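You operate a simulated robot arm through the tools that you are given. There is no shell and no other tool.

You run a simulated robot arm. Do the job below in one go: nothing can be reset, and whatever is moved stays where it is left.

Task
Refill the sugar tin with the rest of the sugar box.
Fine: lid off first; put the box back and the lid on again; leave the sweetener box alone. Set down upright: sugar box.
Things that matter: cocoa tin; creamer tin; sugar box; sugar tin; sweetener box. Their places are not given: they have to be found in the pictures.

The check looks at the end state, three seconds after you hand in, the way a careful person would. Anything else that was tipped, shoved, dropped, spilled or broken makes it a failure. Lids that push on must go on centred and level and be pressed home; caps that screw on are set level and turned clockwise until they are tight.

Robot
A 7-joint arm with a two-finger parallel gripper, fixed in place. Base frame: the origin is at the foot of the arm, x ahead of it, y to its left, z up; the work surface is at about z = 900. Units: mm, rad, N and s.
Its first joint turns from -2.601 to 2.601 rad. Payload 3.43 kg.
The TCP is the grasp point between the finger pads, 30 mm short of the fingertips. In the tool frame z runs along the fingers and y along their closing line. Largest opening 94 mm; finger width 28, thickness 10; the body of the gripper, 50 by 96 mm, starts 55 mm behind the TCP.
Orientation is that of the tool frame in the base frame, as [roll, pitch, yaw] about the fixed x, y, z axes, in that order (R = Rz(yaw) Ry(pitch) Rx(roll)). With the fingers straight down and closing along the base's y, the tool's x points along the base's -x, its y along +y and its z along -z.

Tools
- The arm moves only by the tool servo_tool. Its argument "rows" is a list of rows, each a list of 7 numbers: the shift along the tool's x, y, z in mm, then the turn, a rotation vector about the tool's x, y, z in rad, then the opening, from 0 (shut) to 1 (fully open). In form: [[dx, dy, dz, wx, wy, wz, jaw], ...]. A call has 1 to 20 rows; each row shifts and turns the commanded pose from where the row before left it, along the tool's axes as they then stand. Rows are played at 5 a second. More than 50 mm and 0.15 rad between two rows, or a gripper value outside its range, and nothing of the call is played. Where a pose cannot be reached the arm comes as near as it can. A force on the tool above 40 N (or 10 N above the force at the start of the call, whichever is more), or a blocked arm, ends the call early, and 0.2 s more pass. The fingers move at their own pace (about 45 mm/s each) and stop on an object; they squeeze with about 29 N. The grip force told is the motor's: it shows also when the fingers shut on nothing. Time passes only in rows, and 0.2 s behind the last, so rows that do not move let the fingers close. It gives the time, the measured TCP pose, the force on the tool (base axes), the opening and the grip force at its end, in the units of the frame above (readings bear some noise), with the torque about the TCP (base axes, N m) and any sound that the robot's microphone picked up.
- Cameras (640 x 400 px; columns grow to the right, rows downward): "scene" is fixed at [230.2, 655.5, 1705.7]; the picture's right is [0.50, -0.87, 0.00], its down [-0.63, -0.36, -0.69] and it looks along [0.60, 0.34, -0.72] (base axes); focal length 334 px, centre (320, 200). "wrist" rides on the gripper at [76, 14, -103] in the tool frame; the picture's right is [-0.18, 0.98, 0.00], its down [-0.75, -0.14, -0.64] and it looks along [-0.63, -0.12, 0.77] (tool axes); focal length 243 px, centre (320, 200).
- snapshot(camera): a new picture of that camera. No time passes.
- probe_pixels(camera, pixels): for up to 12 pixels [column, row] of the newest picture of that camera ("zoom" is the newest enlarged one), the place [x, y, z] in the base frame of the surface seen there, good to about 2 mm, but the place of the scene camera against the robot may be out by one fixed shift of up to 18 mm in any direction. No time passes.
- close_up(camera, box): a new picture of the part [left, top, right, bottom] of that camera's present view, enlarged. No time passes.
- sign_off(): hands the job in; it is judged then, once.

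Unless the task says otherwise, let go and move clear before handing in.

The tools are called by a JSON object that holds its "fn" and its "kwargs". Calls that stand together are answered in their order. servo_tool: Moves the arm, as the interface text tells. Its arguments: {"type":"object","properties":{"rows":{"type":"array","items":{"type":"array","items":{"type":"number"}}}},"required":["rows"]} The other tools are called the same way: snapshot (camera) takes a picture; probe_pixels (camera, pixels) gives the place of the surface under pixels of a picture; close_up (camera, box) takes an enlarged picture of a part of a camera's view; sign_off () hands the job in.

At the start:

```text
t: 0.0
tool_pos: [740.0, 653.9, 1246.7]
ee_rot: [3.14, 0.0, -3.141]
contact_force: [0.8, 0.9, -0.6]
torque: [0.03, -0.02, 0.01]
gripper_width: 94.0
finger_force: 0.1
```

scene: 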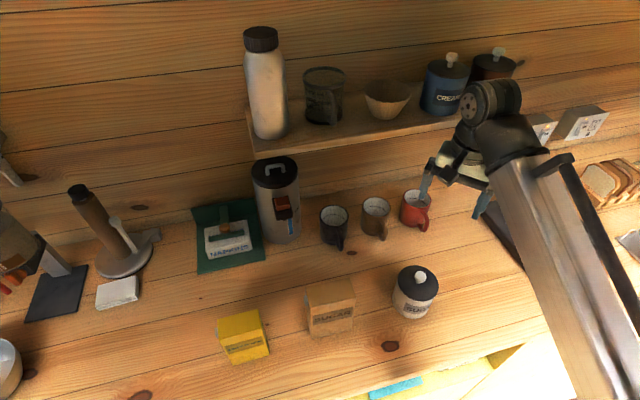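
wrist: 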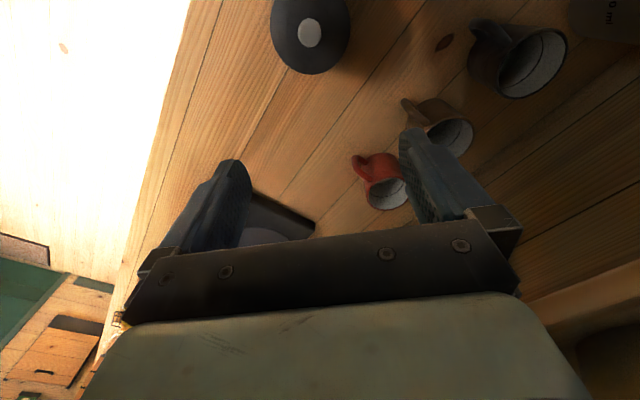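

The scene picture shows the sugar tin (dark lid with a white knob) near (415,290), the brown sugar box near (330,308) and the yellow sweetener box near (243,337). I'll enlarge that area to look at them.

{"fn": "close_up", "kwargs": {"camera": "scene", "box": [200, 250, 460, 370]}}

{"fn": "close_up", "kwargs": {"camera": "scene", "box": [380, 40, 620, 150]}}

{"fn": "probe_pixels", "kwargs": {"camera": "scene", "pixels": [[419, 276], [407, 283], [415, 310], [330, 290], [308, 293], [352, 285], [333, 322], [243, 325], [400, 345], [350, 360], [300, 345], [430, 310]]}}

```text
2.46 times, centred on (330, 310) of scene
```

zoom: 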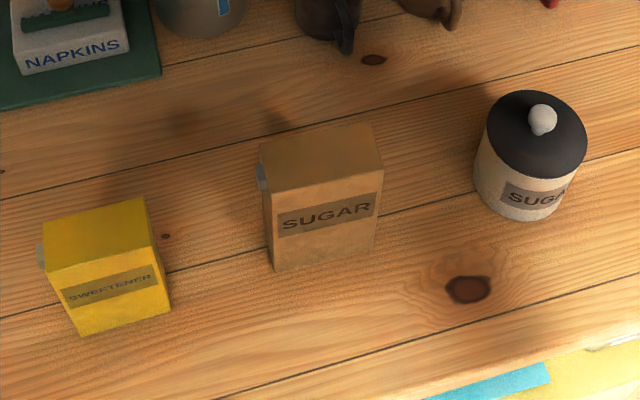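

```text
2.67 times, centred on (500, 95) of scene
```

zoom: 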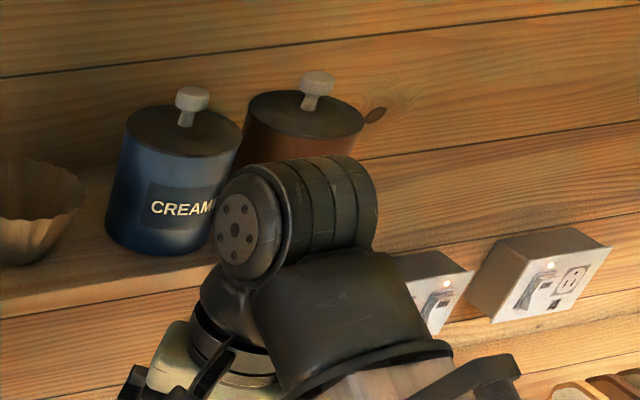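

```text
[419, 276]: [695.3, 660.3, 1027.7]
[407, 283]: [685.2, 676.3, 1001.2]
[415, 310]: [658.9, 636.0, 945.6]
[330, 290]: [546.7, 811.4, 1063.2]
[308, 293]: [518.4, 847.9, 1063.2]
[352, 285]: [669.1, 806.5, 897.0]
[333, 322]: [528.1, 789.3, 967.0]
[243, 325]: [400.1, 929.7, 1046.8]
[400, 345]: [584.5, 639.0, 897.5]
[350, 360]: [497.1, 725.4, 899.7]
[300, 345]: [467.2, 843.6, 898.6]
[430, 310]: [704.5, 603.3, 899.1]
```

The box top is at about z = 1063 and the table at about z = 898. There is a grey spout on the box's left narrow side, so I'll take closer pictures of the box and tin and probe their edges.

{"fn": "close_up", "kwargs": {"camera": "scene", "box": [290, 260, 370, 345]}}

{"fn": "snapshot", "kwargs": {"camera": "wrist"}}

```text
4.71 times, centred on (330, 302) of scene
```

zoom: 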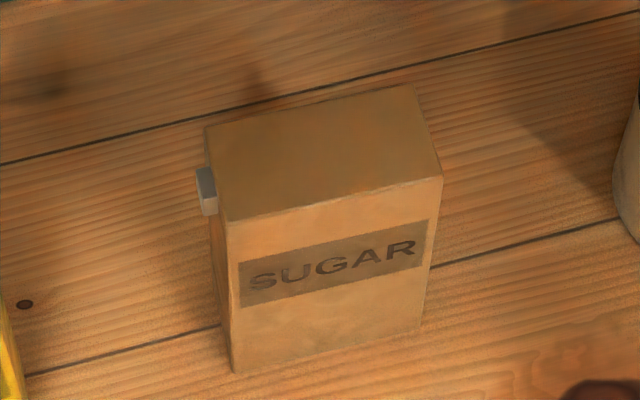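

```text
taken
```

wrist: 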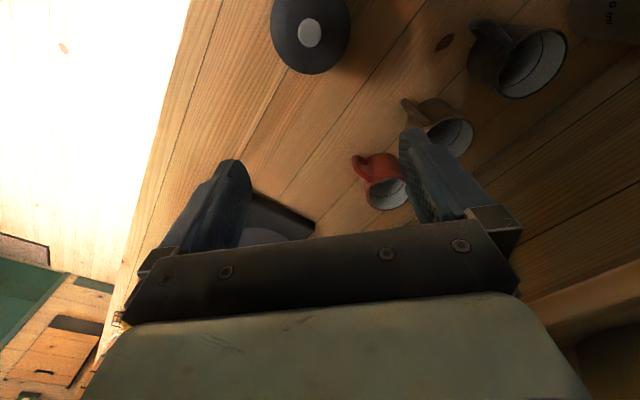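

{"fn": "probe_pixels", "kwargs": {"camera": "zoom", "pixels": [[212, 133], [410, 92], [436, 174], [234, 216], [232, 366], [418, 327], [207, 178], [209, 212], [203, 172], [211, 172], [214, 240], [320, 150]]}}

{"fn": "probe_pixels", "kwargs": {"camera": "wrist", "pixels": [[310, 33], [300, 10], [340, 30], [285, 40], [310, 68], [375, 190], [240, 60], [400, 60], [100, 100], [180, 60]]}}

```text
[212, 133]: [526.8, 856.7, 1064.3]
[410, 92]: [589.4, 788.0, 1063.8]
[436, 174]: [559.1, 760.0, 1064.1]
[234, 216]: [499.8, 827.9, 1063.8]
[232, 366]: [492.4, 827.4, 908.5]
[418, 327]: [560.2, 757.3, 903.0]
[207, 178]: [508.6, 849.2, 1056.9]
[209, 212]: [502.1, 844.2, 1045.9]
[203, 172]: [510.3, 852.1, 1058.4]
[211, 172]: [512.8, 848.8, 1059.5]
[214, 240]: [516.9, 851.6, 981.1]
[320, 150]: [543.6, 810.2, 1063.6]
```

```text
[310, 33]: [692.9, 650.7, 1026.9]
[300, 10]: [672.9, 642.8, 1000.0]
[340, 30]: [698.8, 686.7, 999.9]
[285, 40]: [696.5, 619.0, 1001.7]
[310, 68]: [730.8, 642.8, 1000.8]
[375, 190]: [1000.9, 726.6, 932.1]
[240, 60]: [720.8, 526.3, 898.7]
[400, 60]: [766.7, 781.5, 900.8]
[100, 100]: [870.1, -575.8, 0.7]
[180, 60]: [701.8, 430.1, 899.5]
```

From the wrist camera the sugar tin's lid is centred near (700,650) with its top at z ≈ 1000, and the knob is around z 1027. I'll move to above the tin and look down at it more closely.

{"fn": "servo_tool", "kwargs": {"rows": [[10, -1, 32, 0, 0, 0, 1], [10, -1, 32, 0, 0, 0, 1], [10, -1, 32, 0, 0, 0, 1], [10, -1, 32, 0, 0, 0, 1], [0, 0, 0, 0, 0, 0, 1]]}}

{"fn": "snapshot", "kwargs": {"camera": "wrist"}}

{"fn": "snapshot", "kwargs": {"camera": "scene"}}

```text
t: 1.2
tool_pos: [700.2, 649.5, 1117.1]
ee_rot: [-3.14, 0.0, -3.141]
contact_force: [0.0, 0.1, 0.5]
torque: [-0.03, 0.01, -0.01]
gripper_width: 93.9
finger_force: 0.1
```

```text
taken
```

wrist: 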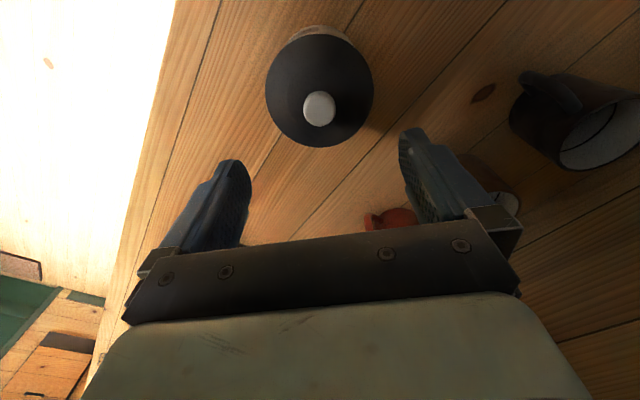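

```text
taken
```

scene: 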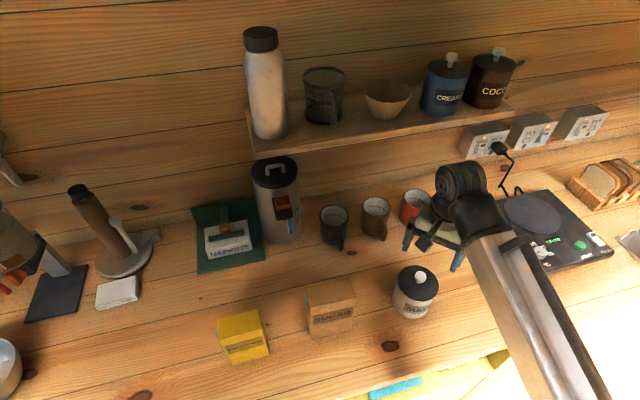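

{"fn": "close_up", "kwargs": {"camera": "wrist", "box": [240, 10, 400, 160]}}

{"fn": "probe_pixels", "kwargs": {"camera": "wrist", "pixels": [[319, 107], [319, 93], [319, 122], [305, 107], [333, 107], [270, 95], [369, 95], [319, 143], [290, 60], [350, 60], [310, 40], [320, 30]]}}

{"fn": "probe_pixels", "kwargs": {"camera": "scene", "pixels": [[419, 273], [412, 275], [400, 272], [418, 292], [434, 285], [396, 280], [416, 266], [436, 280], [405, 310], [420, 317]]}}

```text
2.67 times, centred on (320, 85) of wrist
```

zoom: 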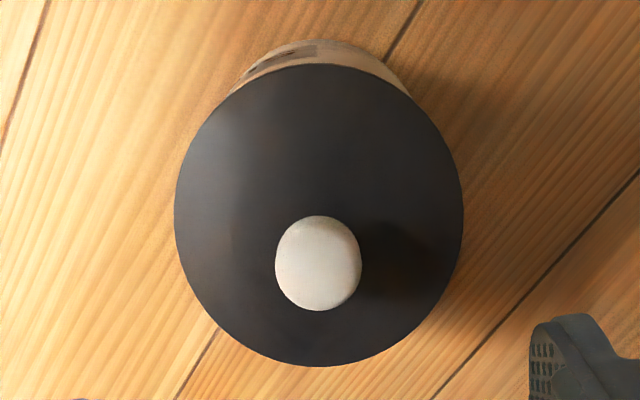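

```text
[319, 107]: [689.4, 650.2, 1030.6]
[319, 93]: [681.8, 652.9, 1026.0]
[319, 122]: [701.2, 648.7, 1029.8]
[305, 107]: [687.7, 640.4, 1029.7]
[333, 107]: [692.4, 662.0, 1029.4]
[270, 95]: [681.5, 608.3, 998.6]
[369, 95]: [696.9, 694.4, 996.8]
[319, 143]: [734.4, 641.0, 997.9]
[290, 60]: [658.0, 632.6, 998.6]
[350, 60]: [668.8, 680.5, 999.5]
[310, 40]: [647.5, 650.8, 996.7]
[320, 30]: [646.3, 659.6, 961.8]
```

```text
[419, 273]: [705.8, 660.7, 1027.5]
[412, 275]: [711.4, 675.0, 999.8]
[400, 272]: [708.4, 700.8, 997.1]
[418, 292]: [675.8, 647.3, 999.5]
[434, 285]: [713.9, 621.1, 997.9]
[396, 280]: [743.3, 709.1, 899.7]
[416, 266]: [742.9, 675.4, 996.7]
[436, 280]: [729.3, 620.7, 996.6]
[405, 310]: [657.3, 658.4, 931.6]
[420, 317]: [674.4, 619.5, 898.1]
```

The wrist picture puts the knob centre at about (691,651), its top at z ≈ 1030 and the lid top at about 998, with an 88 mm lid. The scene camera reads about (+13,+5,−1) off the robot frame. I'll come down over the knob and close on it.

{"fn": "servo_tool", "kwargs": {"rows": [[4.6, 0.8, 27, 0, 0, 0, 1], [4.6, 0.7, 27, 0, 0, 0, 1], [0, 0, 20, 0, 0, 0, 1], [0, 0, 7, 0, 0, 0, 1], [0, 0, 0, 0, 0, 0, 1]]}}

{"fn": "snapshot", "kwargs": {"camera": "wrist"}}

{"fn": "close_up", "kwargs": {"camera": "scene", "box": [360, 220, 500, 340]}}

```text
t: 2.4
tool_pos: [690.5, 652.3, 1036.8]
ee_rot: [3.14, -0.001, -3.141]
contact_force: [0.0, -0.4, 0.1]
torque: [-0.04, 0.01, 0.05]
gripper_width: 93.9
finger_force: 0.0
```

```text
taken
```

wrist: 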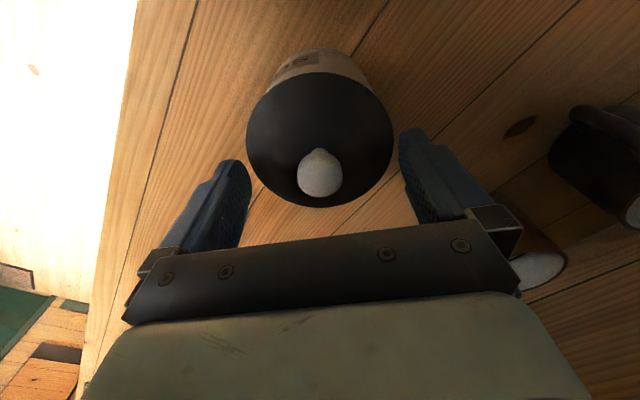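

```text
3.33 times, centred on (430, 280) of scene
```

zoom: 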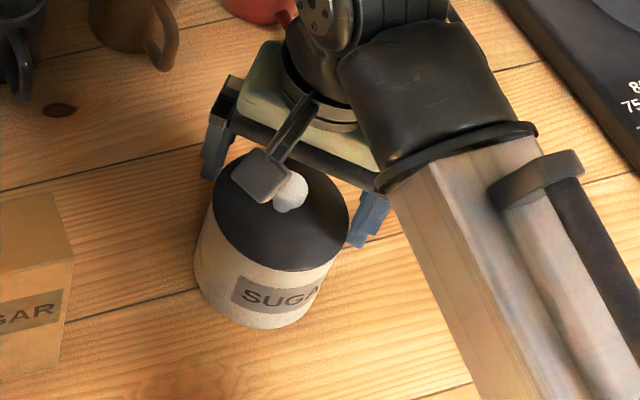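

The knob (320,180) lies midway between the fingers and the readings show no contact. I'll close on it.

{"fn": "servo_tool", "kwargs": {"rows": [[0, 0, 0, 0, 0, 0, 0], [0, 0, 0, 0, 0, 0, 0], [0, 0, 0, 0, 0, 0, 0], [0, 0, 0, 0, 0, 0, 0], [0, 0, 0, 0, 0, 0, 0], [0, 0, 0, 0, 0, 0, 0], [0, 0, 0, 0, 0, 0, 0]]}}

{"fn": "snapshot", "kwargs": {"camera": "wrist"}}

```text
t: 4.0
tool_pos: [690.6, 650.7, 1037.2]
ee_rot: [-3.141, -0.001, 3.141]
contact_force: [-0.2, -1.4, 0.2]
torque: [-0.04, -0.02, 0.02]
gripper_width: 24.1
finger_force: 28.9
```

```text
taken
```

wrist: 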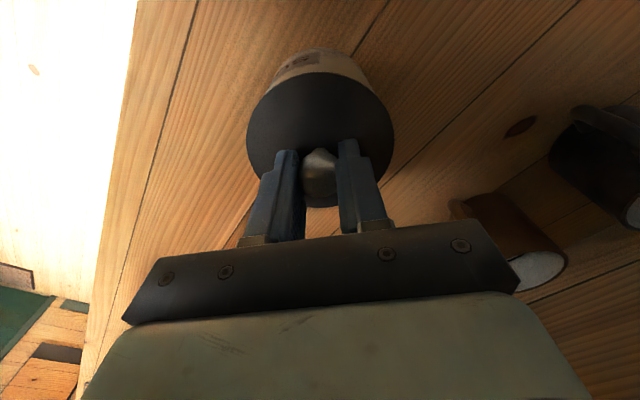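

The fingers have stopped on the knob at 24.1 mm with 28.9 N. I'll lift the lid straight up slowly.

{"fn": "servo_tool", "kwargs": {"rows": [[0, 0, -3, 0, 0, 0, 0], [0, 0, -3, 0, 0, 0, 0], [0, 0, -4, 0, 0, 0, 0], [0, 0, -5, 0, 0, 0, 0], [0, 0, -5, 0, 0, 0, 0]]}}

{"fn": "snapshot", "kwargs": {"camera": "wrist"}}

{"fn": "close_up", "kwargs": {"camera": "scene", "box": [360, 220, 500, 340]}}

```text
t: 5.2
tool_pos: [690.9, 651.2, 1057.3]
ee_rot: [3.141, 0.001, 3.141]
contact_force: [0.1, -0.9, 0.1]
torque: [0.01, -0.05, 0.02]
gripper_width: 23.8
finger_force: 29.0
heard: snap
```

```text
taken
```

wrist: 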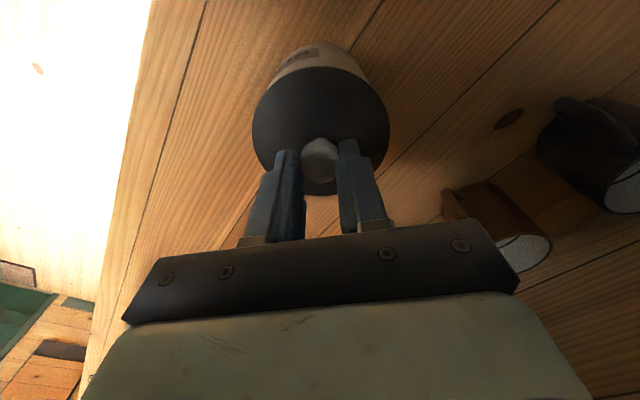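

```text
3.33 times, centred on (430, 280) of scene
```

zoom: 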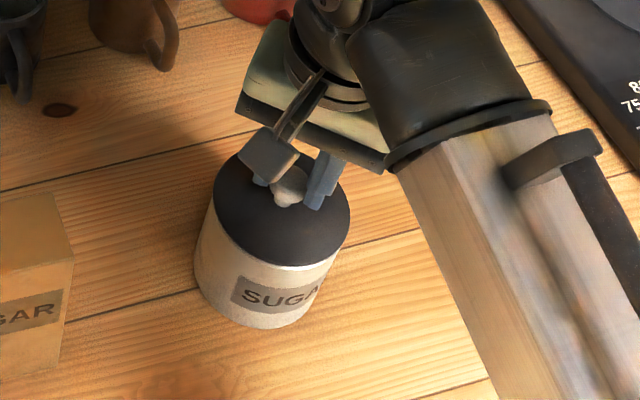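

A snap was heard while lifting. I'll probe the lid's height to see whether it came up with the fingers.

{"fn": "probe_pixels", "kwargs": {"camera": "wrist", "pixels": [[320, 155], [270, 120], [370, 120], [320, 80], [300, 60], [320, 190], [318, 172]]}}

{"fn": "close_up", "kwargs": {"camera": "wrist", "box": [240, 30, 400, 250]}}

{"fn": "probe_pixels", "kwargs": {"camera": "zoom", "pixels": [[260, 230], [320, 220], [230, 180]]}}

```text
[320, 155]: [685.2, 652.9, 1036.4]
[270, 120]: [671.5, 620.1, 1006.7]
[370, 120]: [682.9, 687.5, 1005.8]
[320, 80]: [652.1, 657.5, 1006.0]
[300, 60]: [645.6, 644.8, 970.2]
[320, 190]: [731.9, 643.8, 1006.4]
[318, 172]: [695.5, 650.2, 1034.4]
```

```text
1.82 times, centred on (320, 140) of wrist
```

zoom: 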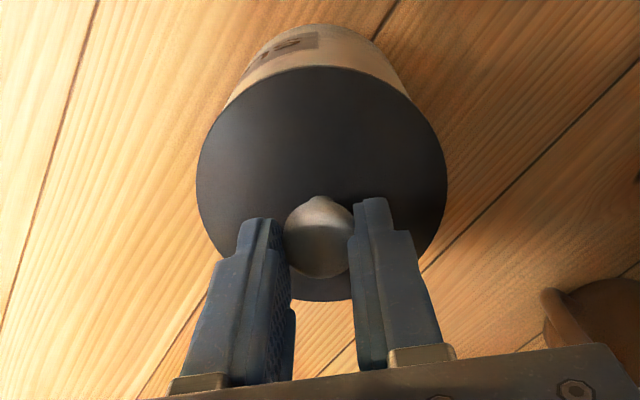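

```text
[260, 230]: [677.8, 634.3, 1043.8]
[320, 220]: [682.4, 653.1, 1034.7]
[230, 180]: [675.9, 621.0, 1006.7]
```

The lid popped off its seat and rose about 7.5 mm level, while the fingers slipped about 12 mm up the knob. The grip still holds at 23.8 mm, so I'll keep lifting gently and check.

{"fn": "servo_tool", "kwargs": {"rows": [[0, 0, -4, 0, 0, 0, 0], [0, 0, -6, 0, 0, 0, 0], [0, 0, -8, 0, 0, 0, 0], [0, 0, -10, 0, 0, 0, 0], [0, 0, -10, 0, 0, 0, 0], [0, 0, -10, 0, 0, 0, 0]]}}

{"fn": "snapshot", "kwargs": {"camera": "wrist"}}

{"fn": "close_up", "kwargs": {"camera": "scene", "box": [360, 220, 500, 340]}}

{"fn": "probe_pixels", "kwargs": {"camera": "wrist", "pixels": [[320, 155], [270, 120], [370, 120], [320, 80], [310, 50]]}}

```text
t: 6.6
tool_pos: [691.6, 651.2, 1105.1]
ee_rot: [-3.141, 0.001, 3.141]
contact_force: [0.0, 0.0, -0.1]
torque: [-0.01, -0.01, 0.03]
gripper_width: 23.7
finger_force: 28.8
```

```text
taken
```

wrist: 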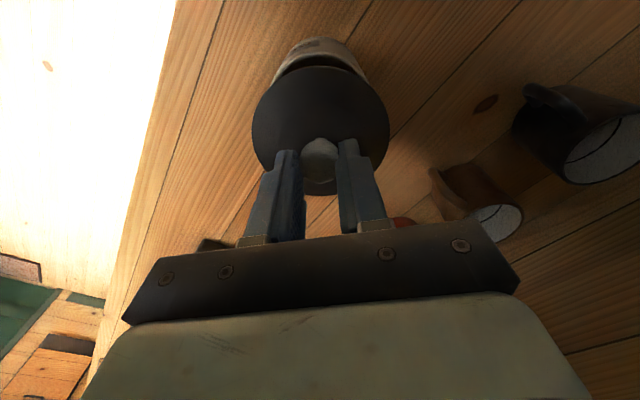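

```text
3.33 times, centred on (430, 280) of scene
```

zoom: 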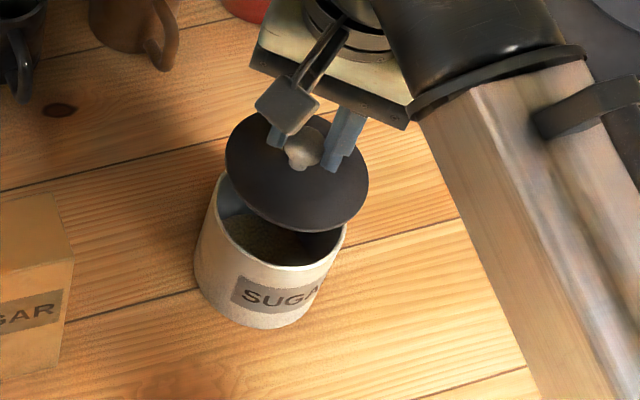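

```text
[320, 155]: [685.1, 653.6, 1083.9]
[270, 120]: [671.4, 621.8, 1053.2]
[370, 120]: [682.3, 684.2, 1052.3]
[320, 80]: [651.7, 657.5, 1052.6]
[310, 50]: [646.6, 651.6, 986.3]
```

The lid hangs level in the fingers and the tin is open, with sugar visible inside. I'll carry the lid to clear wood at about (750,520) and start lowering it.

{"fn": "servo_tool", "kwargs": {"rows": [[-14.6, -32.8, 0, 0, 0, 0, 0], [-14.6, -32.8, 0, 0, 0, 0, 0], [-14.6, -32.8, 0, 0, 0, 0, 0], [-14.6, -32.8, 0, 0, 0, 0, 0], [0, 0, 0, 0, 0, 0, 0]]}}

{"fn": "snapshot", "kwargs": {"camera": "wrist"}}

{"fn": "snapshot", "kwargs": {"camera": "scene"}}

```text
t: 7.8
tool_pos: [749.3, 520.1, 1104.7]
ee_rot: [-3.14, 0.0, -3.14]
contact_force: [0.3, -1.1, -0.7]
torque: [0.03, 0.04, -0.02]
gripper_width: 23.7
finger_force: 28.5
```

```text
taken
```

wrist: 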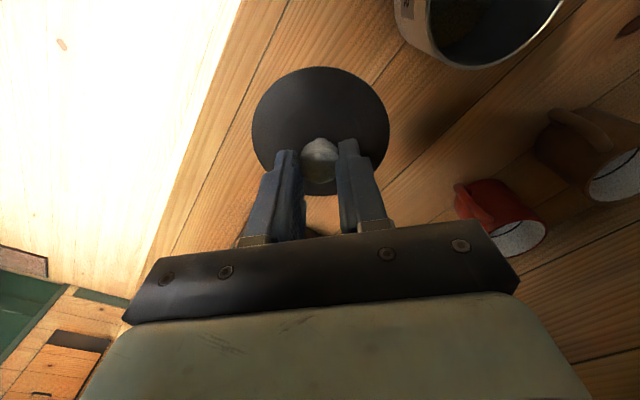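

```text
taken
```

scene: 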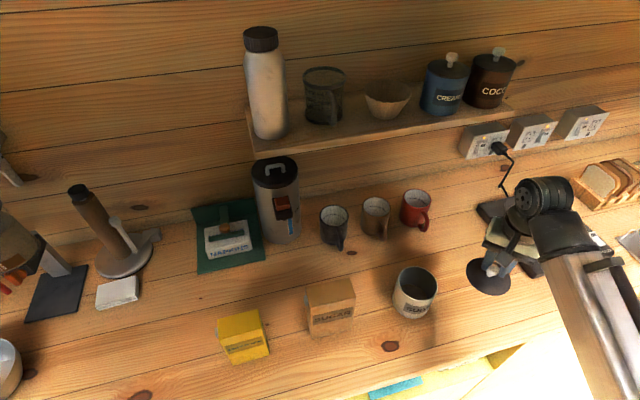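

Scene shows the tin open at (415,290). Before lowering, I'll check where the counter edge lies relative to the lid's landing spot, and measure the tin's rim.

{"fn": "probe_pixels", "kwargs": {"camera": "wrist", "pixels": [[240, 30], [215, 80], [190, 160], [165, 220], [300, 30], [240, 200], [310, 230], [420, 110]]}}

{"fn": "close_up", "kwargs": {"camera": "scene", "box": [370, 250, 460, 335]}}

{"fn": "probe_pixels", "kwargs": {"camera": "zoom", "pixels": [[208, 180], [420, 180], [320, 85], [300, 245], [250, 130], [390, 120], [330, 170], [300, 190], [230, 220], [260, 250], [360, 260], [320, 300]]}}

```text
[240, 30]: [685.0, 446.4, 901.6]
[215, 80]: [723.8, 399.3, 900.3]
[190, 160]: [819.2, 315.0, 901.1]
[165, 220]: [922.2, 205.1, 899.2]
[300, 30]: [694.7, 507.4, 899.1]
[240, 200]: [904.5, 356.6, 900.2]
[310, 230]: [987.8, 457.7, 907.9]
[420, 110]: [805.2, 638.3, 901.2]
```

```text
4.71 times, centred on (415, 292) of scene
```

zoom: 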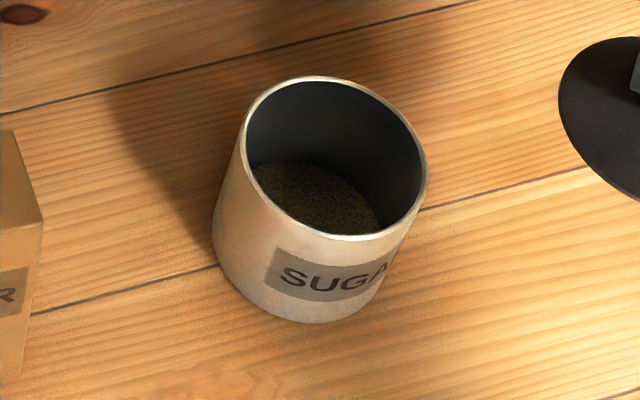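

```text
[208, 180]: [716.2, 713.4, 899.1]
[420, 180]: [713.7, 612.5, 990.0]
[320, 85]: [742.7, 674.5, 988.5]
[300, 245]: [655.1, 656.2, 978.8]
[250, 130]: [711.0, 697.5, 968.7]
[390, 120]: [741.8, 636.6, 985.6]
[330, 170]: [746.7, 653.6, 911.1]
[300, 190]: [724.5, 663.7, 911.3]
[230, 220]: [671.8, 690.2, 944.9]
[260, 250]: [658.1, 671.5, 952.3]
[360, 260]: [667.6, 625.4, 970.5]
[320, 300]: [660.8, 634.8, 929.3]
```

The tin's rim is at z ≈ 989 and the table at 900, and the landing spot is well clear of the counter edge. I'll lower the lid most of the way, then feel for contact.

{"fn": "servo_tool", "kwargs": {"rows": [[0, 0, 30, 0, 0, 0, 0], [0, 0, 30, 0, 0, 0, 0], [0, 0, 30, 0, 0, 0, 0], [0, 0, 28, 0, 0, 0, 0], [0, 0, 4, 0, 0, 0, 0], [0, 0, 0, 0, 0, 0, 0]]}}

{"fn": "snapshot", "kwargs": {"camera": "wrist"}}

{"fn": "close_up", "kwargs": {"camera": "scene", "box": [420, 240, 540, 330]}}

```text
t: 9.2
tool_pos: [750.8, 519.1, 982.7]
ee_rot: [3.14, 0.0, 3.141]
contact_force: [-0.6, -0.2, -0.6]
torque: [0.03, -0.01, -0.02]
gripper_width: 24.1
finger_force: 29.1
```

```text
taken
```

wrist: 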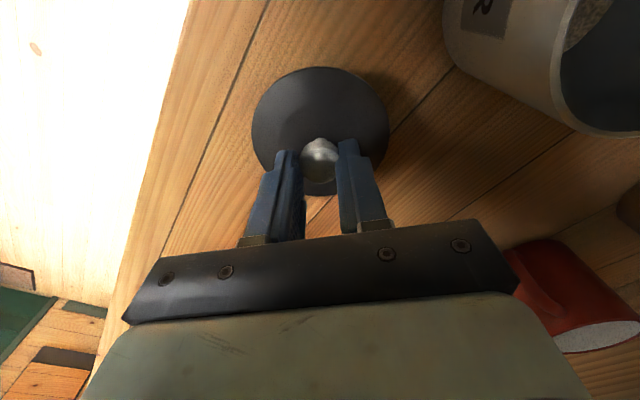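

```text
4.44 times, centred on (480, 285) of scene
```

zoom: 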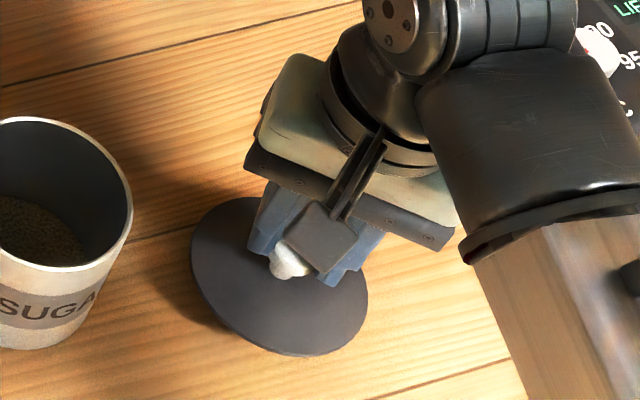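

{"fn": "servo_tool", "kwargs": {"rows": [[0, 0, 3, 0, 0, 0, 0], [0, 0, 3, 0, 0, 0, 0], [0, 0, 2, 0, 0, 0, 0], [0, 0, 0, 0, 0, 0, 0]]}}

{"fn": "snapshot", "kwargs": {"camera": "wrist"}}

{"fn": "probe_pixels", "kwargs": {"camera": "wrist", "pixels": [[320, 75], [270, 120], [370, 120], [320, 190], [330, 40]]}}

```text
t: 10.2
tool_pos: [750.8, 519.2, 974.2]
ee_rot: [3.142, 0.0, 3.14]
contact_force: [-0.9, -1.0, 0.1]
torque: [-0.01, -0.01, 0.03]
gripper_width: 24.1
finger_force: 28.8
```

```text
taken
```

wrist: 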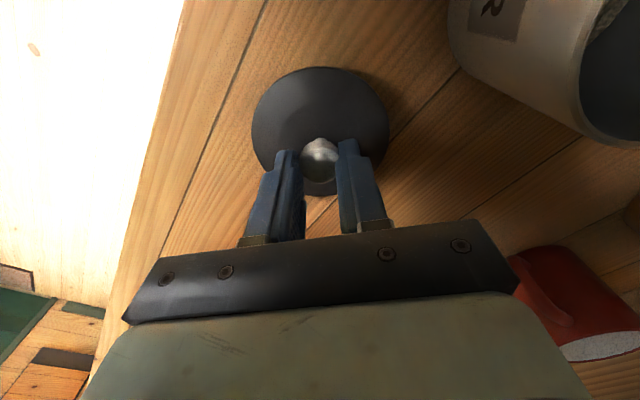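

```text
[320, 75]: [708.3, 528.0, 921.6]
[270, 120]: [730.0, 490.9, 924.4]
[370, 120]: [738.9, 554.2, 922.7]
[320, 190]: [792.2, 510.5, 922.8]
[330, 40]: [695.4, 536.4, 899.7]
```

The lid top is now at z ≈ 922 with no contact yet. I'll keep lowering in small steps.

{"fn": "servo_tool", "kwargs": {"rows": [[0, 0, 2, 0, 0, 0, 0], [0, 0, 2, 0, 0, 0, 0], [0, 0, 0, 0, 0, 0, 0]]}}

{"fn": "servo_tool", "kwargs": {"rows": [[0, 0, 2, 0, 0, 0, 0], [0, 0, 1, 0, 0, 0, 0], [0, 0, 0, 0, 0, 0, 0]]}}

{"fn": "servo_tool", "kwargs": {"rows": [[0, 0, 1, 0, 0, 0, 0], [0, 0, 1, 0, 0, 0, 0], [0, 0, 0, 0, 0, 0, 0]]}}

```text
t: 11.0
tool_pos: [748.8, 519.8, 971.4]
ee_rot: [-3.14, 0.0, -3.14]
contact_force: [0.4, 0.6, -0.6]
torque: [0.03, 0.01, 0.04]
gripper_width: 24.2
finger_force: 29.6
```

```text
t: 11.8
tool_pos: [750.3, 520.0, 967.5]
ee_rot: [3.141, 0.0, -3.141]
contact_force: [-0.4, -0.1, -0.3]
torque: [0.01, 0.01, 0.03]
gripper_width: 23.9
finger_force: 29.9
```

```text
t: 12.6
tool_pos: [749.4, 519.8, 966.5]
ee_rot: [3.142, -0.001, 3.141]
contact_force: [0.2, -0.6, 0.0]
torque: [0.03, 0.0, -0.02]
gripper_width: 23.8
finger_force: 29.2
```

Still no contact force at TCP z ≈ 966. I'll continue downward in small steps.

{"fn": "servo_tool", "kwargs": {"rows": [[0, 0, 1.5, 0, 0, 0, 0], [0, 0, 1.5, 0, 0, 0, 0], [0, 0, 0, 0, 0, 0, 0]]}}

{"fn": "snapshot", "kwargs": {"camera": "wrist"}}

{"fn": "probe_pixels", "kwargs": {"camera": "wrist", "pixels": [[320, 75], [270, 120], [370, 120], [320, 190], [330, 40]]}}

{"fn": "close_up", "kwargs": {"camera": "scene", "box": [420, 240, 540, 330]}}

```text
t: 13.4
tool_pos: [748.6, 519.8, 963.9]
ee_rot: [-3.141, 0.002, 3.141]
contact_force: [1.0, 0.9, 11.9]
torque: [-0.03, -0.01, 0.0]
gripper_width: 24.1
finger_force: 28.3
```

```text
taken
```

wrist: 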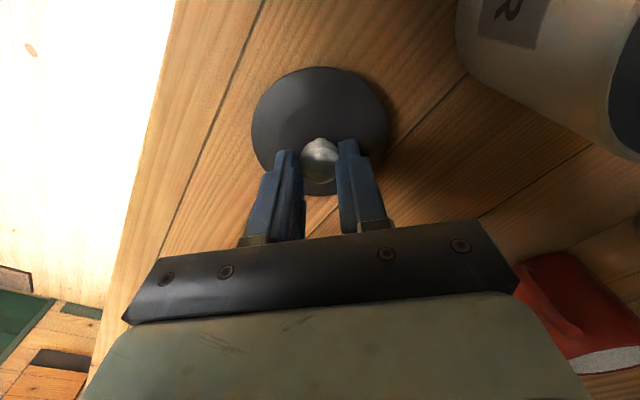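

```text
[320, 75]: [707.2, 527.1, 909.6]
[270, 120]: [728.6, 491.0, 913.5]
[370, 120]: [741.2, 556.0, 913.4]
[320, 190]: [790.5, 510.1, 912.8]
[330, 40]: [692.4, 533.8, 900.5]
```

```text
4.44 times, centred on (480, 285) of scene
```

zoom: 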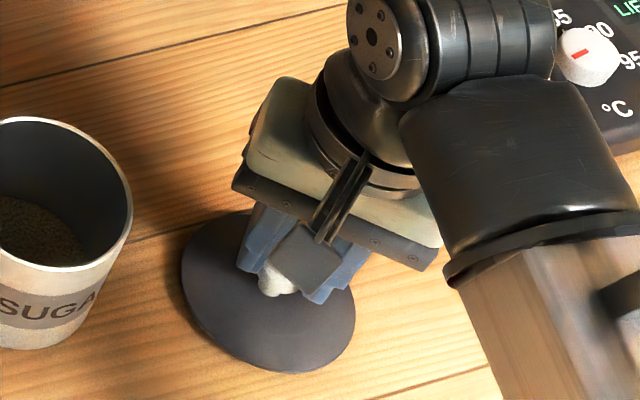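

Contact was felt at 11.9 N with the lid top at z ≈ 912.5, so the lid is resting level on the table. I'll ease the push, let go and rise clear.

{"fn": "servo_tool", "kwargs": {"rows": [[0, 0, -0.6, 0, 0, 0, 0], [0, 0, 0, 0, 0, 0, 0.3], [0, 0, 0, 0, 0, 0, 0.6], [0, 0, 0, 0, 0, 0, 1], [0, 0, 0, 0, 0, 0, 1], [0, 0, -10, 0, 0, 0, 1], [0, 0, -30, 0, 0, 0, 1], [0, 0, -40, 0, 0, 0, 1], [0, 0, -40, 0, 0, 0, 1], [0, 0, 0, 0, 0, 0, 1]]}}

{"fn": "snapshot", "kwargs": {"camera": "wrist"}}

{"fn": "snapshot", "kwargs": {"camera": "scene"}}

```text
t: 15.6
tool_pos: [748.3, 518.0, 1084.2]
ee_rot: [-3.14, 0.001, 3.141]
contact_force: [0.4, 0.1, 0.0]
torque: [0.0, -0.03, -0.01]
gripper_width: 94.0
finger_force: 0.1
```

```text
taken
```

wrist: 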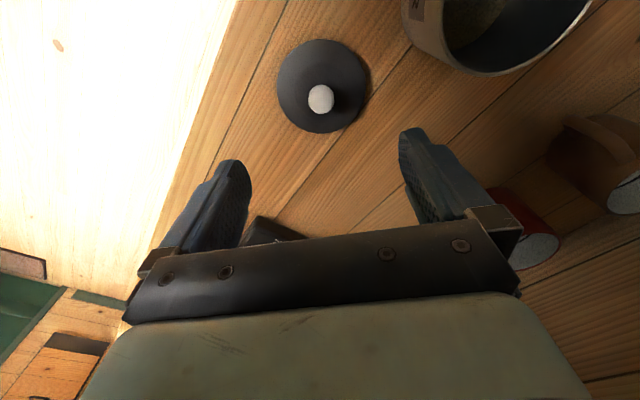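

```text
taken
```

scene: 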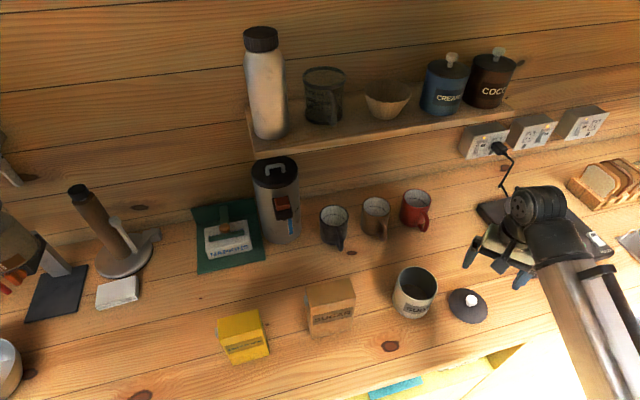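

The lid lies flat at scene (467,306). I'll record its location with the wrist camera and probe the tin's rim too.

{"fn": "probe_pixels", "kwargs": {"camera": "wrist", "pixels": [[320, 99], [309, 99], [331, 99], [320, 112], [281, 85], [366, 85], [320, 42], [315, 131], [480, 73], [410, 40], [440, 62]]}}

{"fn": "close_up", "kwargs": {"camera": "scene", "box": [285, 255, 500, 345]}}

```text
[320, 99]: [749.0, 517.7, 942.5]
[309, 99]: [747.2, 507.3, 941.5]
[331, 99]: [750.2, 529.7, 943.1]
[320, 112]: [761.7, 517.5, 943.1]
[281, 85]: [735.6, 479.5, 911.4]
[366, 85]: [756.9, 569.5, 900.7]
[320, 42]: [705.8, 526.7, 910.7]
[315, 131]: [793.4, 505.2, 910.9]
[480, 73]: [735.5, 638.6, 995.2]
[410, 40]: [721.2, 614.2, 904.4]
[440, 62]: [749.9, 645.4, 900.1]
```

```text
2.98 times, centred on (392, 300) of scene
```

zoom: 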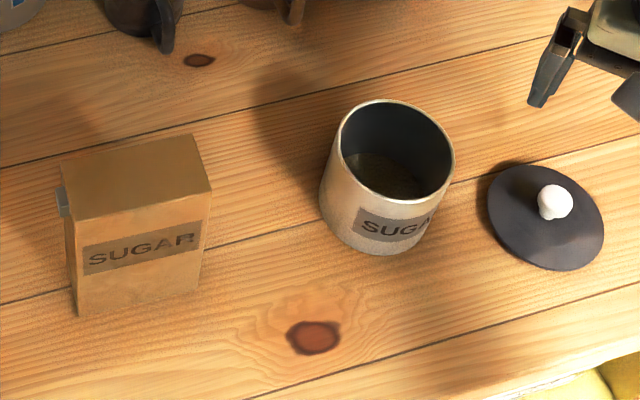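

The knob is at about (749.5,518.5) for later. Now I'll rise and move toward the box, turn the hand so it closes across the box's thin side (long side runs at about −48°), and tilt it so it can come in from the tin side.

{"fn": "servo_tool", "kwargs": {"rows": [[0, 0, -40, 0, 0, 0, 1], [18, 28.7, -20, 0, 0, 0, 1], [18, 28.7, -20, 0, 0, 0, 1], [18, 28.7, -20, 0, 0, 0, 1], [18, 28.7, -20, 0, 0, 0, 1], [18, 28.7, -20, 0, 0, 0, 1], [18, 28.7, 0, 0, 0, 0, 1], [0, 0, 0, 0, 0, 0.1397, 1], [0, 0, 0, 0, 0, 0.1397, 1], [0, 0, 0, 0, 0, 0.1397, 1], [0, 0, 0, 0, 0, 0.1397, 1], [0, 0, 0, 0, 0, 0.1397, 1], [0, 0, 0, 0, 0, 0.1393, 1], [0, 0, 0, 0, 0, 0, 1]]}}

{"fn": "snapshot", "kwargs": {"camera": "wrist"}}

{"fn": "snapshot", "kwargs": {"camera": "scene"}}

```text
t: 18.6
tool_pos: [641.7, 691.6, 1224.0]
ee_rot: [-3.141, -0.001, 2.303]
contact_force: [0.3, -0.6, -0.2]
torque: [-0.01, 0.03, 0.01]
gripper_width: 94.1
finger_force: 0.1
```

```text
taken
```

wrist: 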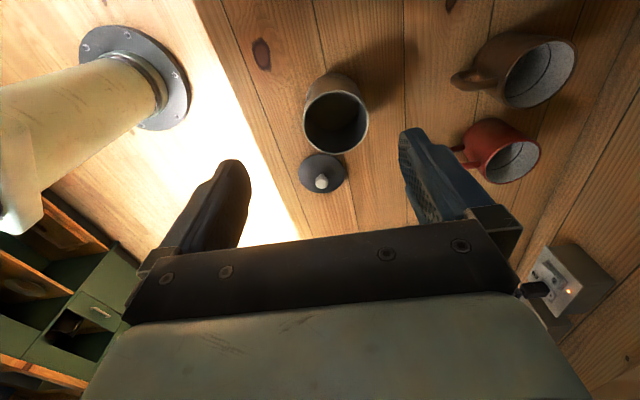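

```text
taken
```

scene: 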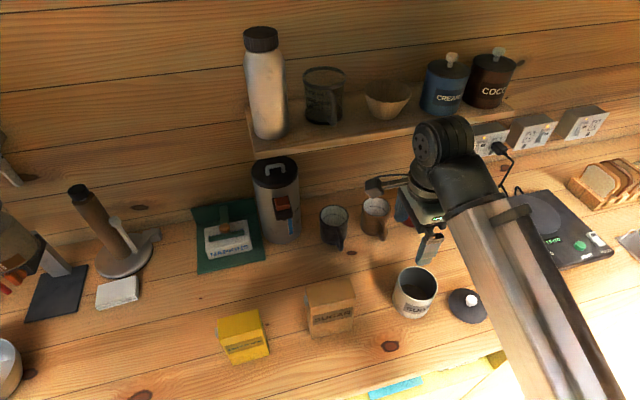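

The yaw turn worked, and the wrist camera now sees into the open tin at (336,122). I'll probe its rim, then tilt the hand about the tool's y axis.

{"fn": "probe_pixels", "kwargs": {"camera": "wrist", "pixels": [[305, 124], [366, 122], [335, 152], [335, 93], [314, 143], [358, 143], [335, 130], [321, 183]]}}

{"fn": "servo_tool", "kwargs": {"rows": [[0, 0, 0, 0, 0.131, 0, 1], [0, 0, 0, 0, 0.131, 0, 1], [0, 0, 0, 0, 0.131, 0, 1], [0, 0, 0, 0, 0.131, 0, 1], [0, 0, 0, 0, 0.131, 0, 1], [0, 0, 0, 0, 0.131, 0, 1], [0, 0, 0, 0, 0.131, 0, 1], [0, 0, 0, 0, 0.13, 0, 1], [0, 0, 0, 0, 0, 0, 1]]}}

{"fn": "snapshot", "kwargs": {"camera": "wrist"}}

{"fn": "snapshot", "kwargs": {"camera": "scene"}}

```text
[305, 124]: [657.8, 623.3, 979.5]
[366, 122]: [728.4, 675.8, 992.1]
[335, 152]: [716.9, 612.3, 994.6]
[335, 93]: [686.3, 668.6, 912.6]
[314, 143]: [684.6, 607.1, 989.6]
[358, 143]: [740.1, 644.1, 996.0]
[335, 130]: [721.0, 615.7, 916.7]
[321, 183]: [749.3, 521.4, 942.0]
```

```text
t: 20.6
tool_pos: [641.6, 691.7, 1224.7]
ee_rot: [-3.141, -1.048, 2.305]
contact_force: [0.2, -0.3, 0.6]
torque: [0.01, -0.01, 0.0]
gripper_width: 94.1
finger_force: 0.0
```

```text
taken
```

wrist: 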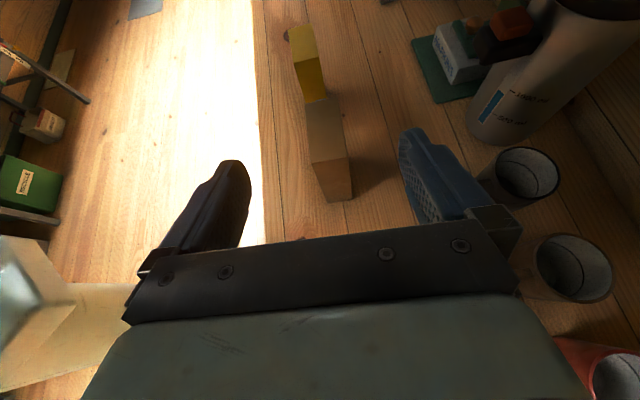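

```text
taken
```

scene: 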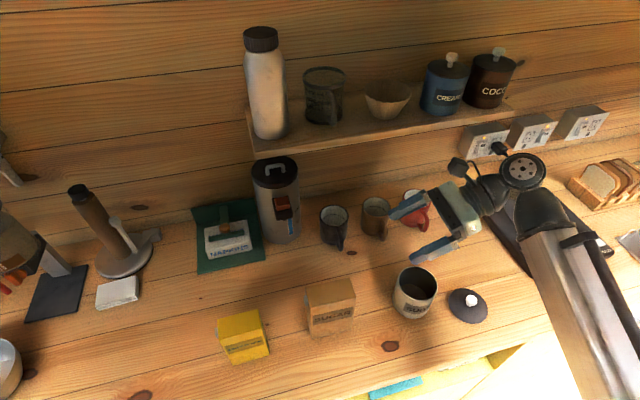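

The tilt went cleanly, and the wrist picture shows the sugar box at about (325,130) with the yellow box beyond it. I'll enlarge and probe the sugar box's top corners to get its place in the robot frame.

{"fn": "close_up", "kwargs": {"camera": "wrist", "box": [260, 80, 400, 220]}}

```text
2.86 times, centred on (330, 150) of wrist
```

zoom: 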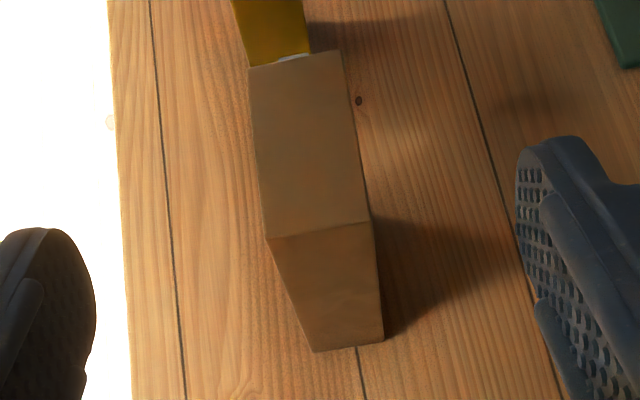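

{"fn": "probe_pixels", "kwargs": {"camera": "zoom", "pixels": [[252, 72], [339, 56], [367, 220], [269, 234], [310, 145], [293, 57], [313, 347], [381, 338], [320, 290], [255, 150], [354, 140], [303, 64]]}}

```text
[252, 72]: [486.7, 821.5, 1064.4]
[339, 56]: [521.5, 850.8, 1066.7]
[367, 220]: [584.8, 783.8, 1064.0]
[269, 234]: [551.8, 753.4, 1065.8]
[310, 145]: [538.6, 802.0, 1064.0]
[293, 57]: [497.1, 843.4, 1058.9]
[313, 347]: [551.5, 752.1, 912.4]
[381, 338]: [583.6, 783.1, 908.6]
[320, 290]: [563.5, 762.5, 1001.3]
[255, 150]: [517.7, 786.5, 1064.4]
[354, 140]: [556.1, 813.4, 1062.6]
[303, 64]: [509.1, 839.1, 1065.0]
```

The wrist camera puts the box top's centre at about (536,802), its top at z ≈ 1064, and its long side at about −47°. I'll move to a pre-grasp point 110 mm back along the fingers, keeping well above the tin.

{"fn": "servo_tool", "kwargs": {"rows": [[-24.4, -0.84, 24, 0, 0, 0, 1], [-24.4, -0.84, 24, 0, 0, 0, 1], [-24.4, -0.84, 24, 0, 0, 0, 1], [-24.4, -0.84, 24, 0, 0, 0, 1], [-24.4, -0.84, 24, 0, 0, 0, 1], [0, 0, 0, 0, 0, 0, 1]]}}

{"fn": "snapshot", "kwargs": {"camera": "wrist"}}

{"fn": "snapshot", "kwargs": {"camera": "scene"}}

```text
t: 22.0
tool_pos: [611.1, 721.5, 1057.8]
ee_rot: [-3.141, -1.049, 2.304]
contact_force: [0.2, 0.3, -0.7]
torque: [-0.04, 0.02, -0.01]
gripper_width: 93.8
finger_force: 0.0
```

```text
taken
```

wrist: 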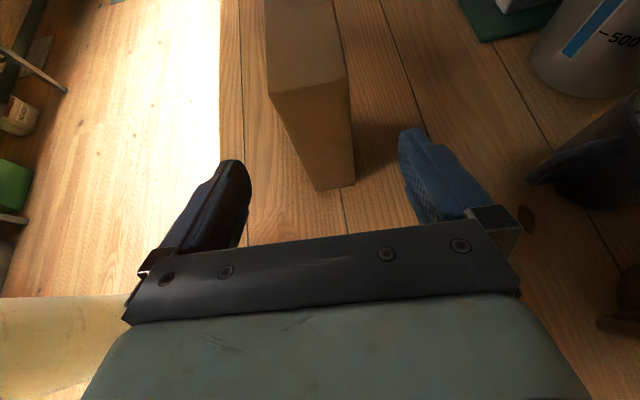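

```text
taken
```

scene: 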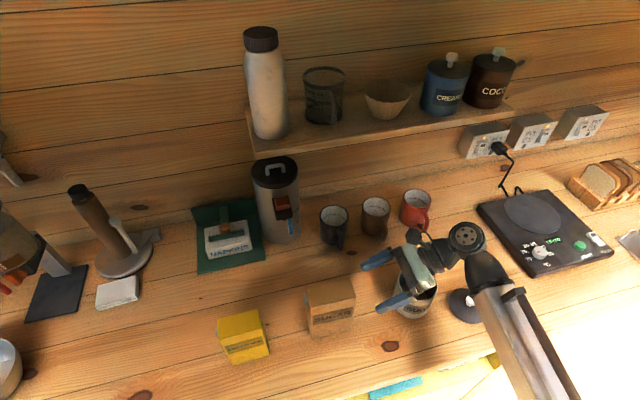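

Pose reached with no contact. I'll probe the near face of the box from this closer view to confirm the centring.

{"fn": "probe_pixels", "kwargs": {"camera": "wrist", "pixels": [[272, 93], [347, 83], [318, 187], [353, 183], [310, 120], [270, 40], [335, 20], [300, 40], [325, 150]]}}

{"fn": "close_up", "kwargs": {"camera": "scene", "box": [290, 210, 520, 350]}}

```text
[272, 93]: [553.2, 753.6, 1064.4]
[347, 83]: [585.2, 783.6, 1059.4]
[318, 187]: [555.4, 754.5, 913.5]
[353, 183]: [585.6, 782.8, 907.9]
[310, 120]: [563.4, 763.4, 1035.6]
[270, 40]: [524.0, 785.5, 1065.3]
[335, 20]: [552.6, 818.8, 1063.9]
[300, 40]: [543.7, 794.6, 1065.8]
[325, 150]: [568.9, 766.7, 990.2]
```

```text
2.78 times, centred on (405, 280) of scene
```

zoom: 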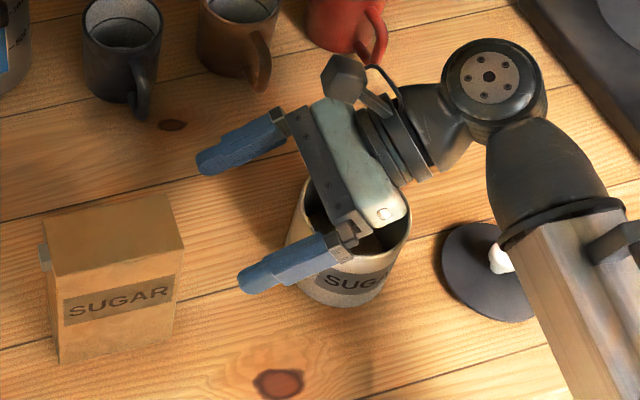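

The box is centred on the fingers to within 1 mm and its near face is 63 mm ahead. I'll advance 104 mm along the fingers so they straddle the box.

{"fn": "servo_tool", "kwargs": {"rows": [[0, 0.3, 25, 0, 0, 0, 1], [0, 0, 25, 0, 0, 0, 1], [0, 0, 20, 0, 0, 0, 1], [0, 0, 18, 0, 0, 0, 1], [0, 0, 10, 0, 0, 0, 1], [0, 0, 6, 0, 0, 0, 1], [0, 0, 0, 0, 0, 0, 1]]}}

{"fn": "snapshot", "kwargs": {"camera": "wrist"}}

{"fn": "close_up", "kwargs": {"camera": "scene", "box": [290, 210, 520, 350]}}

```text
t: 23.6
tool_pos: [549.9, 788.7, 1005.3]
ee_rot: [-3.141, -1.046, 2.307]
contact_force: [-0.4, -0.3, -0.1]
torque: [0.03, -0.02, 0.02]
gripper_width: 93.9
finger_force: 0.0
```

```text
taken
```

wrist: 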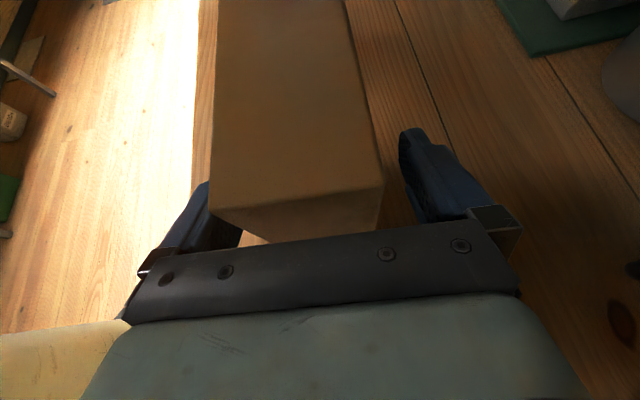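

```text
2.78 times, centred on (405, 280) of scene
```

zoom: 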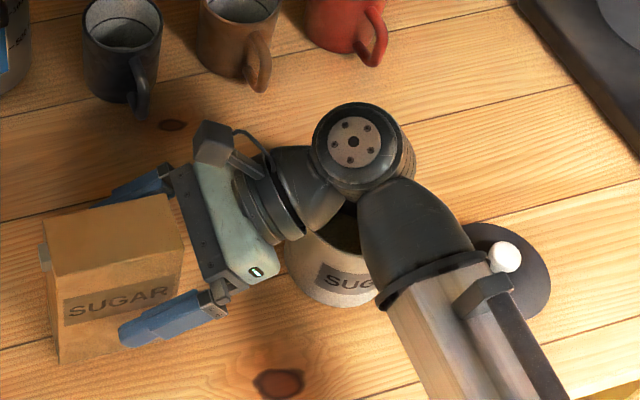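

The fingers straddle the box with nothing touching. I'll close on it.

{"fn": "servo_tool", "kwargs": {"rows": [[0, 0, 0, 0, 0, 0, 0], [0, 0, 0, 0, 0, 0, 0], [0, 0, 0, 0, 0, 0, 0], [0, 0, 0, 0, 0, 0, 0], [0, 0, 0, 0, 0, 0, 0], [0, 0, 0, 0, 0, 0, 0], [0, 0, 0, 0, 0, 0, 0]]}}

{"fn": "close_up", "kwargs": {"camera": "scene", "box": [290, 210, 520, 350]}}

```text
t: 25.2
tool_pos: [549.9, 788.5, 1006.7]
ee_rot: [-3.141, -1.047, 2.307]
contact_force: [0.0, -0.8, 0.0]
torque: [0.0, 0.03, 0.05]
gripper_width: 53.7
finger_force: 28.9
```

```text
2.78 times, centred on (405, 280) of scene
```

zoom: 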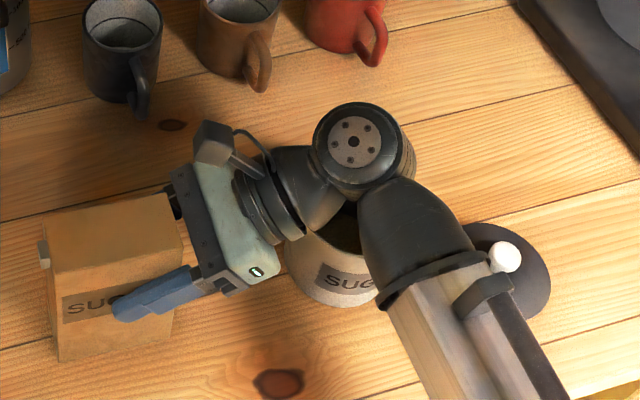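

The fingers stopped at 53.7 mm, which is wider than the ~44 mm thickness I measured. I'll look at the grip closely before lifting.

{"fn": "close_up", "kwargs": {"camera": "wrist", "box": [160, 100, 520, 300]}}

{"fn": "close_up", "kwargs": {"camera": "scene", "box": [295, 255, 405, 350]}}

{"fn": "snapshot", "kwargs": {"camera": "wrist"}}

```text
1.78 times, centred on (340, 200) of wrist
```

zoom: 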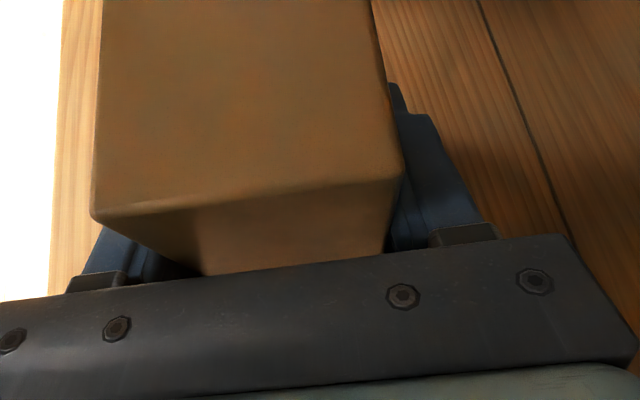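

```text
4.21 times, centred on (350, 302) of scene
```

zoom: 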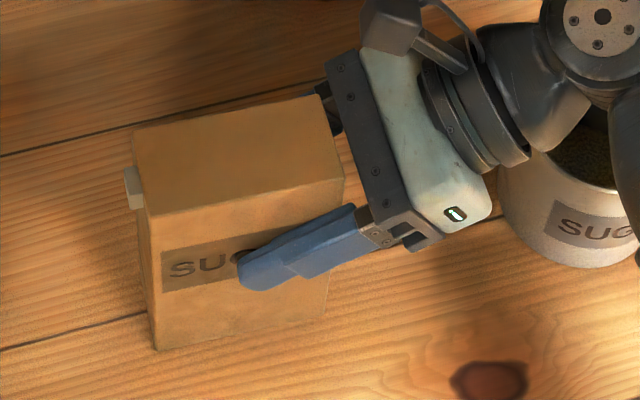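

```text
taken
```

wrist: 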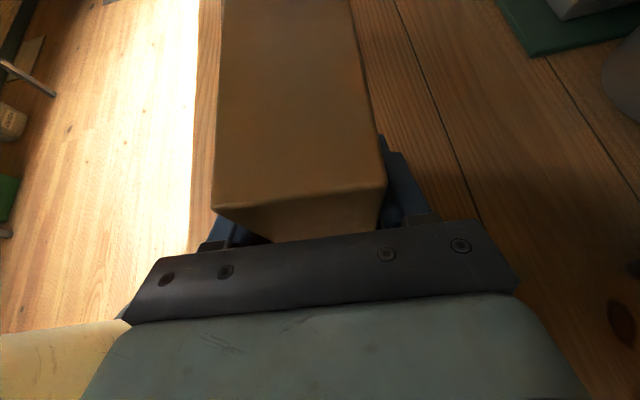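

{"fn": "probe_pixels", "kwargs": {"camera": "wrist", "pixels": [[216, 204], [383, 180], [225, 20], [348, 10], [300, 100], [255, 228], [375, 222], [385, 205], [405, 170]]}}

```text
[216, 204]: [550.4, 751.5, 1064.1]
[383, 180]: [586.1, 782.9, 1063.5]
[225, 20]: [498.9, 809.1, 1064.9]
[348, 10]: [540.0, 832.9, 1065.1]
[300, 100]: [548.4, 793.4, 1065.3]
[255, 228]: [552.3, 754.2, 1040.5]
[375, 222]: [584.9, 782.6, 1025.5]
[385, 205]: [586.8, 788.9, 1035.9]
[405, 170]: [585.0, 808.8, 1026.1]
```

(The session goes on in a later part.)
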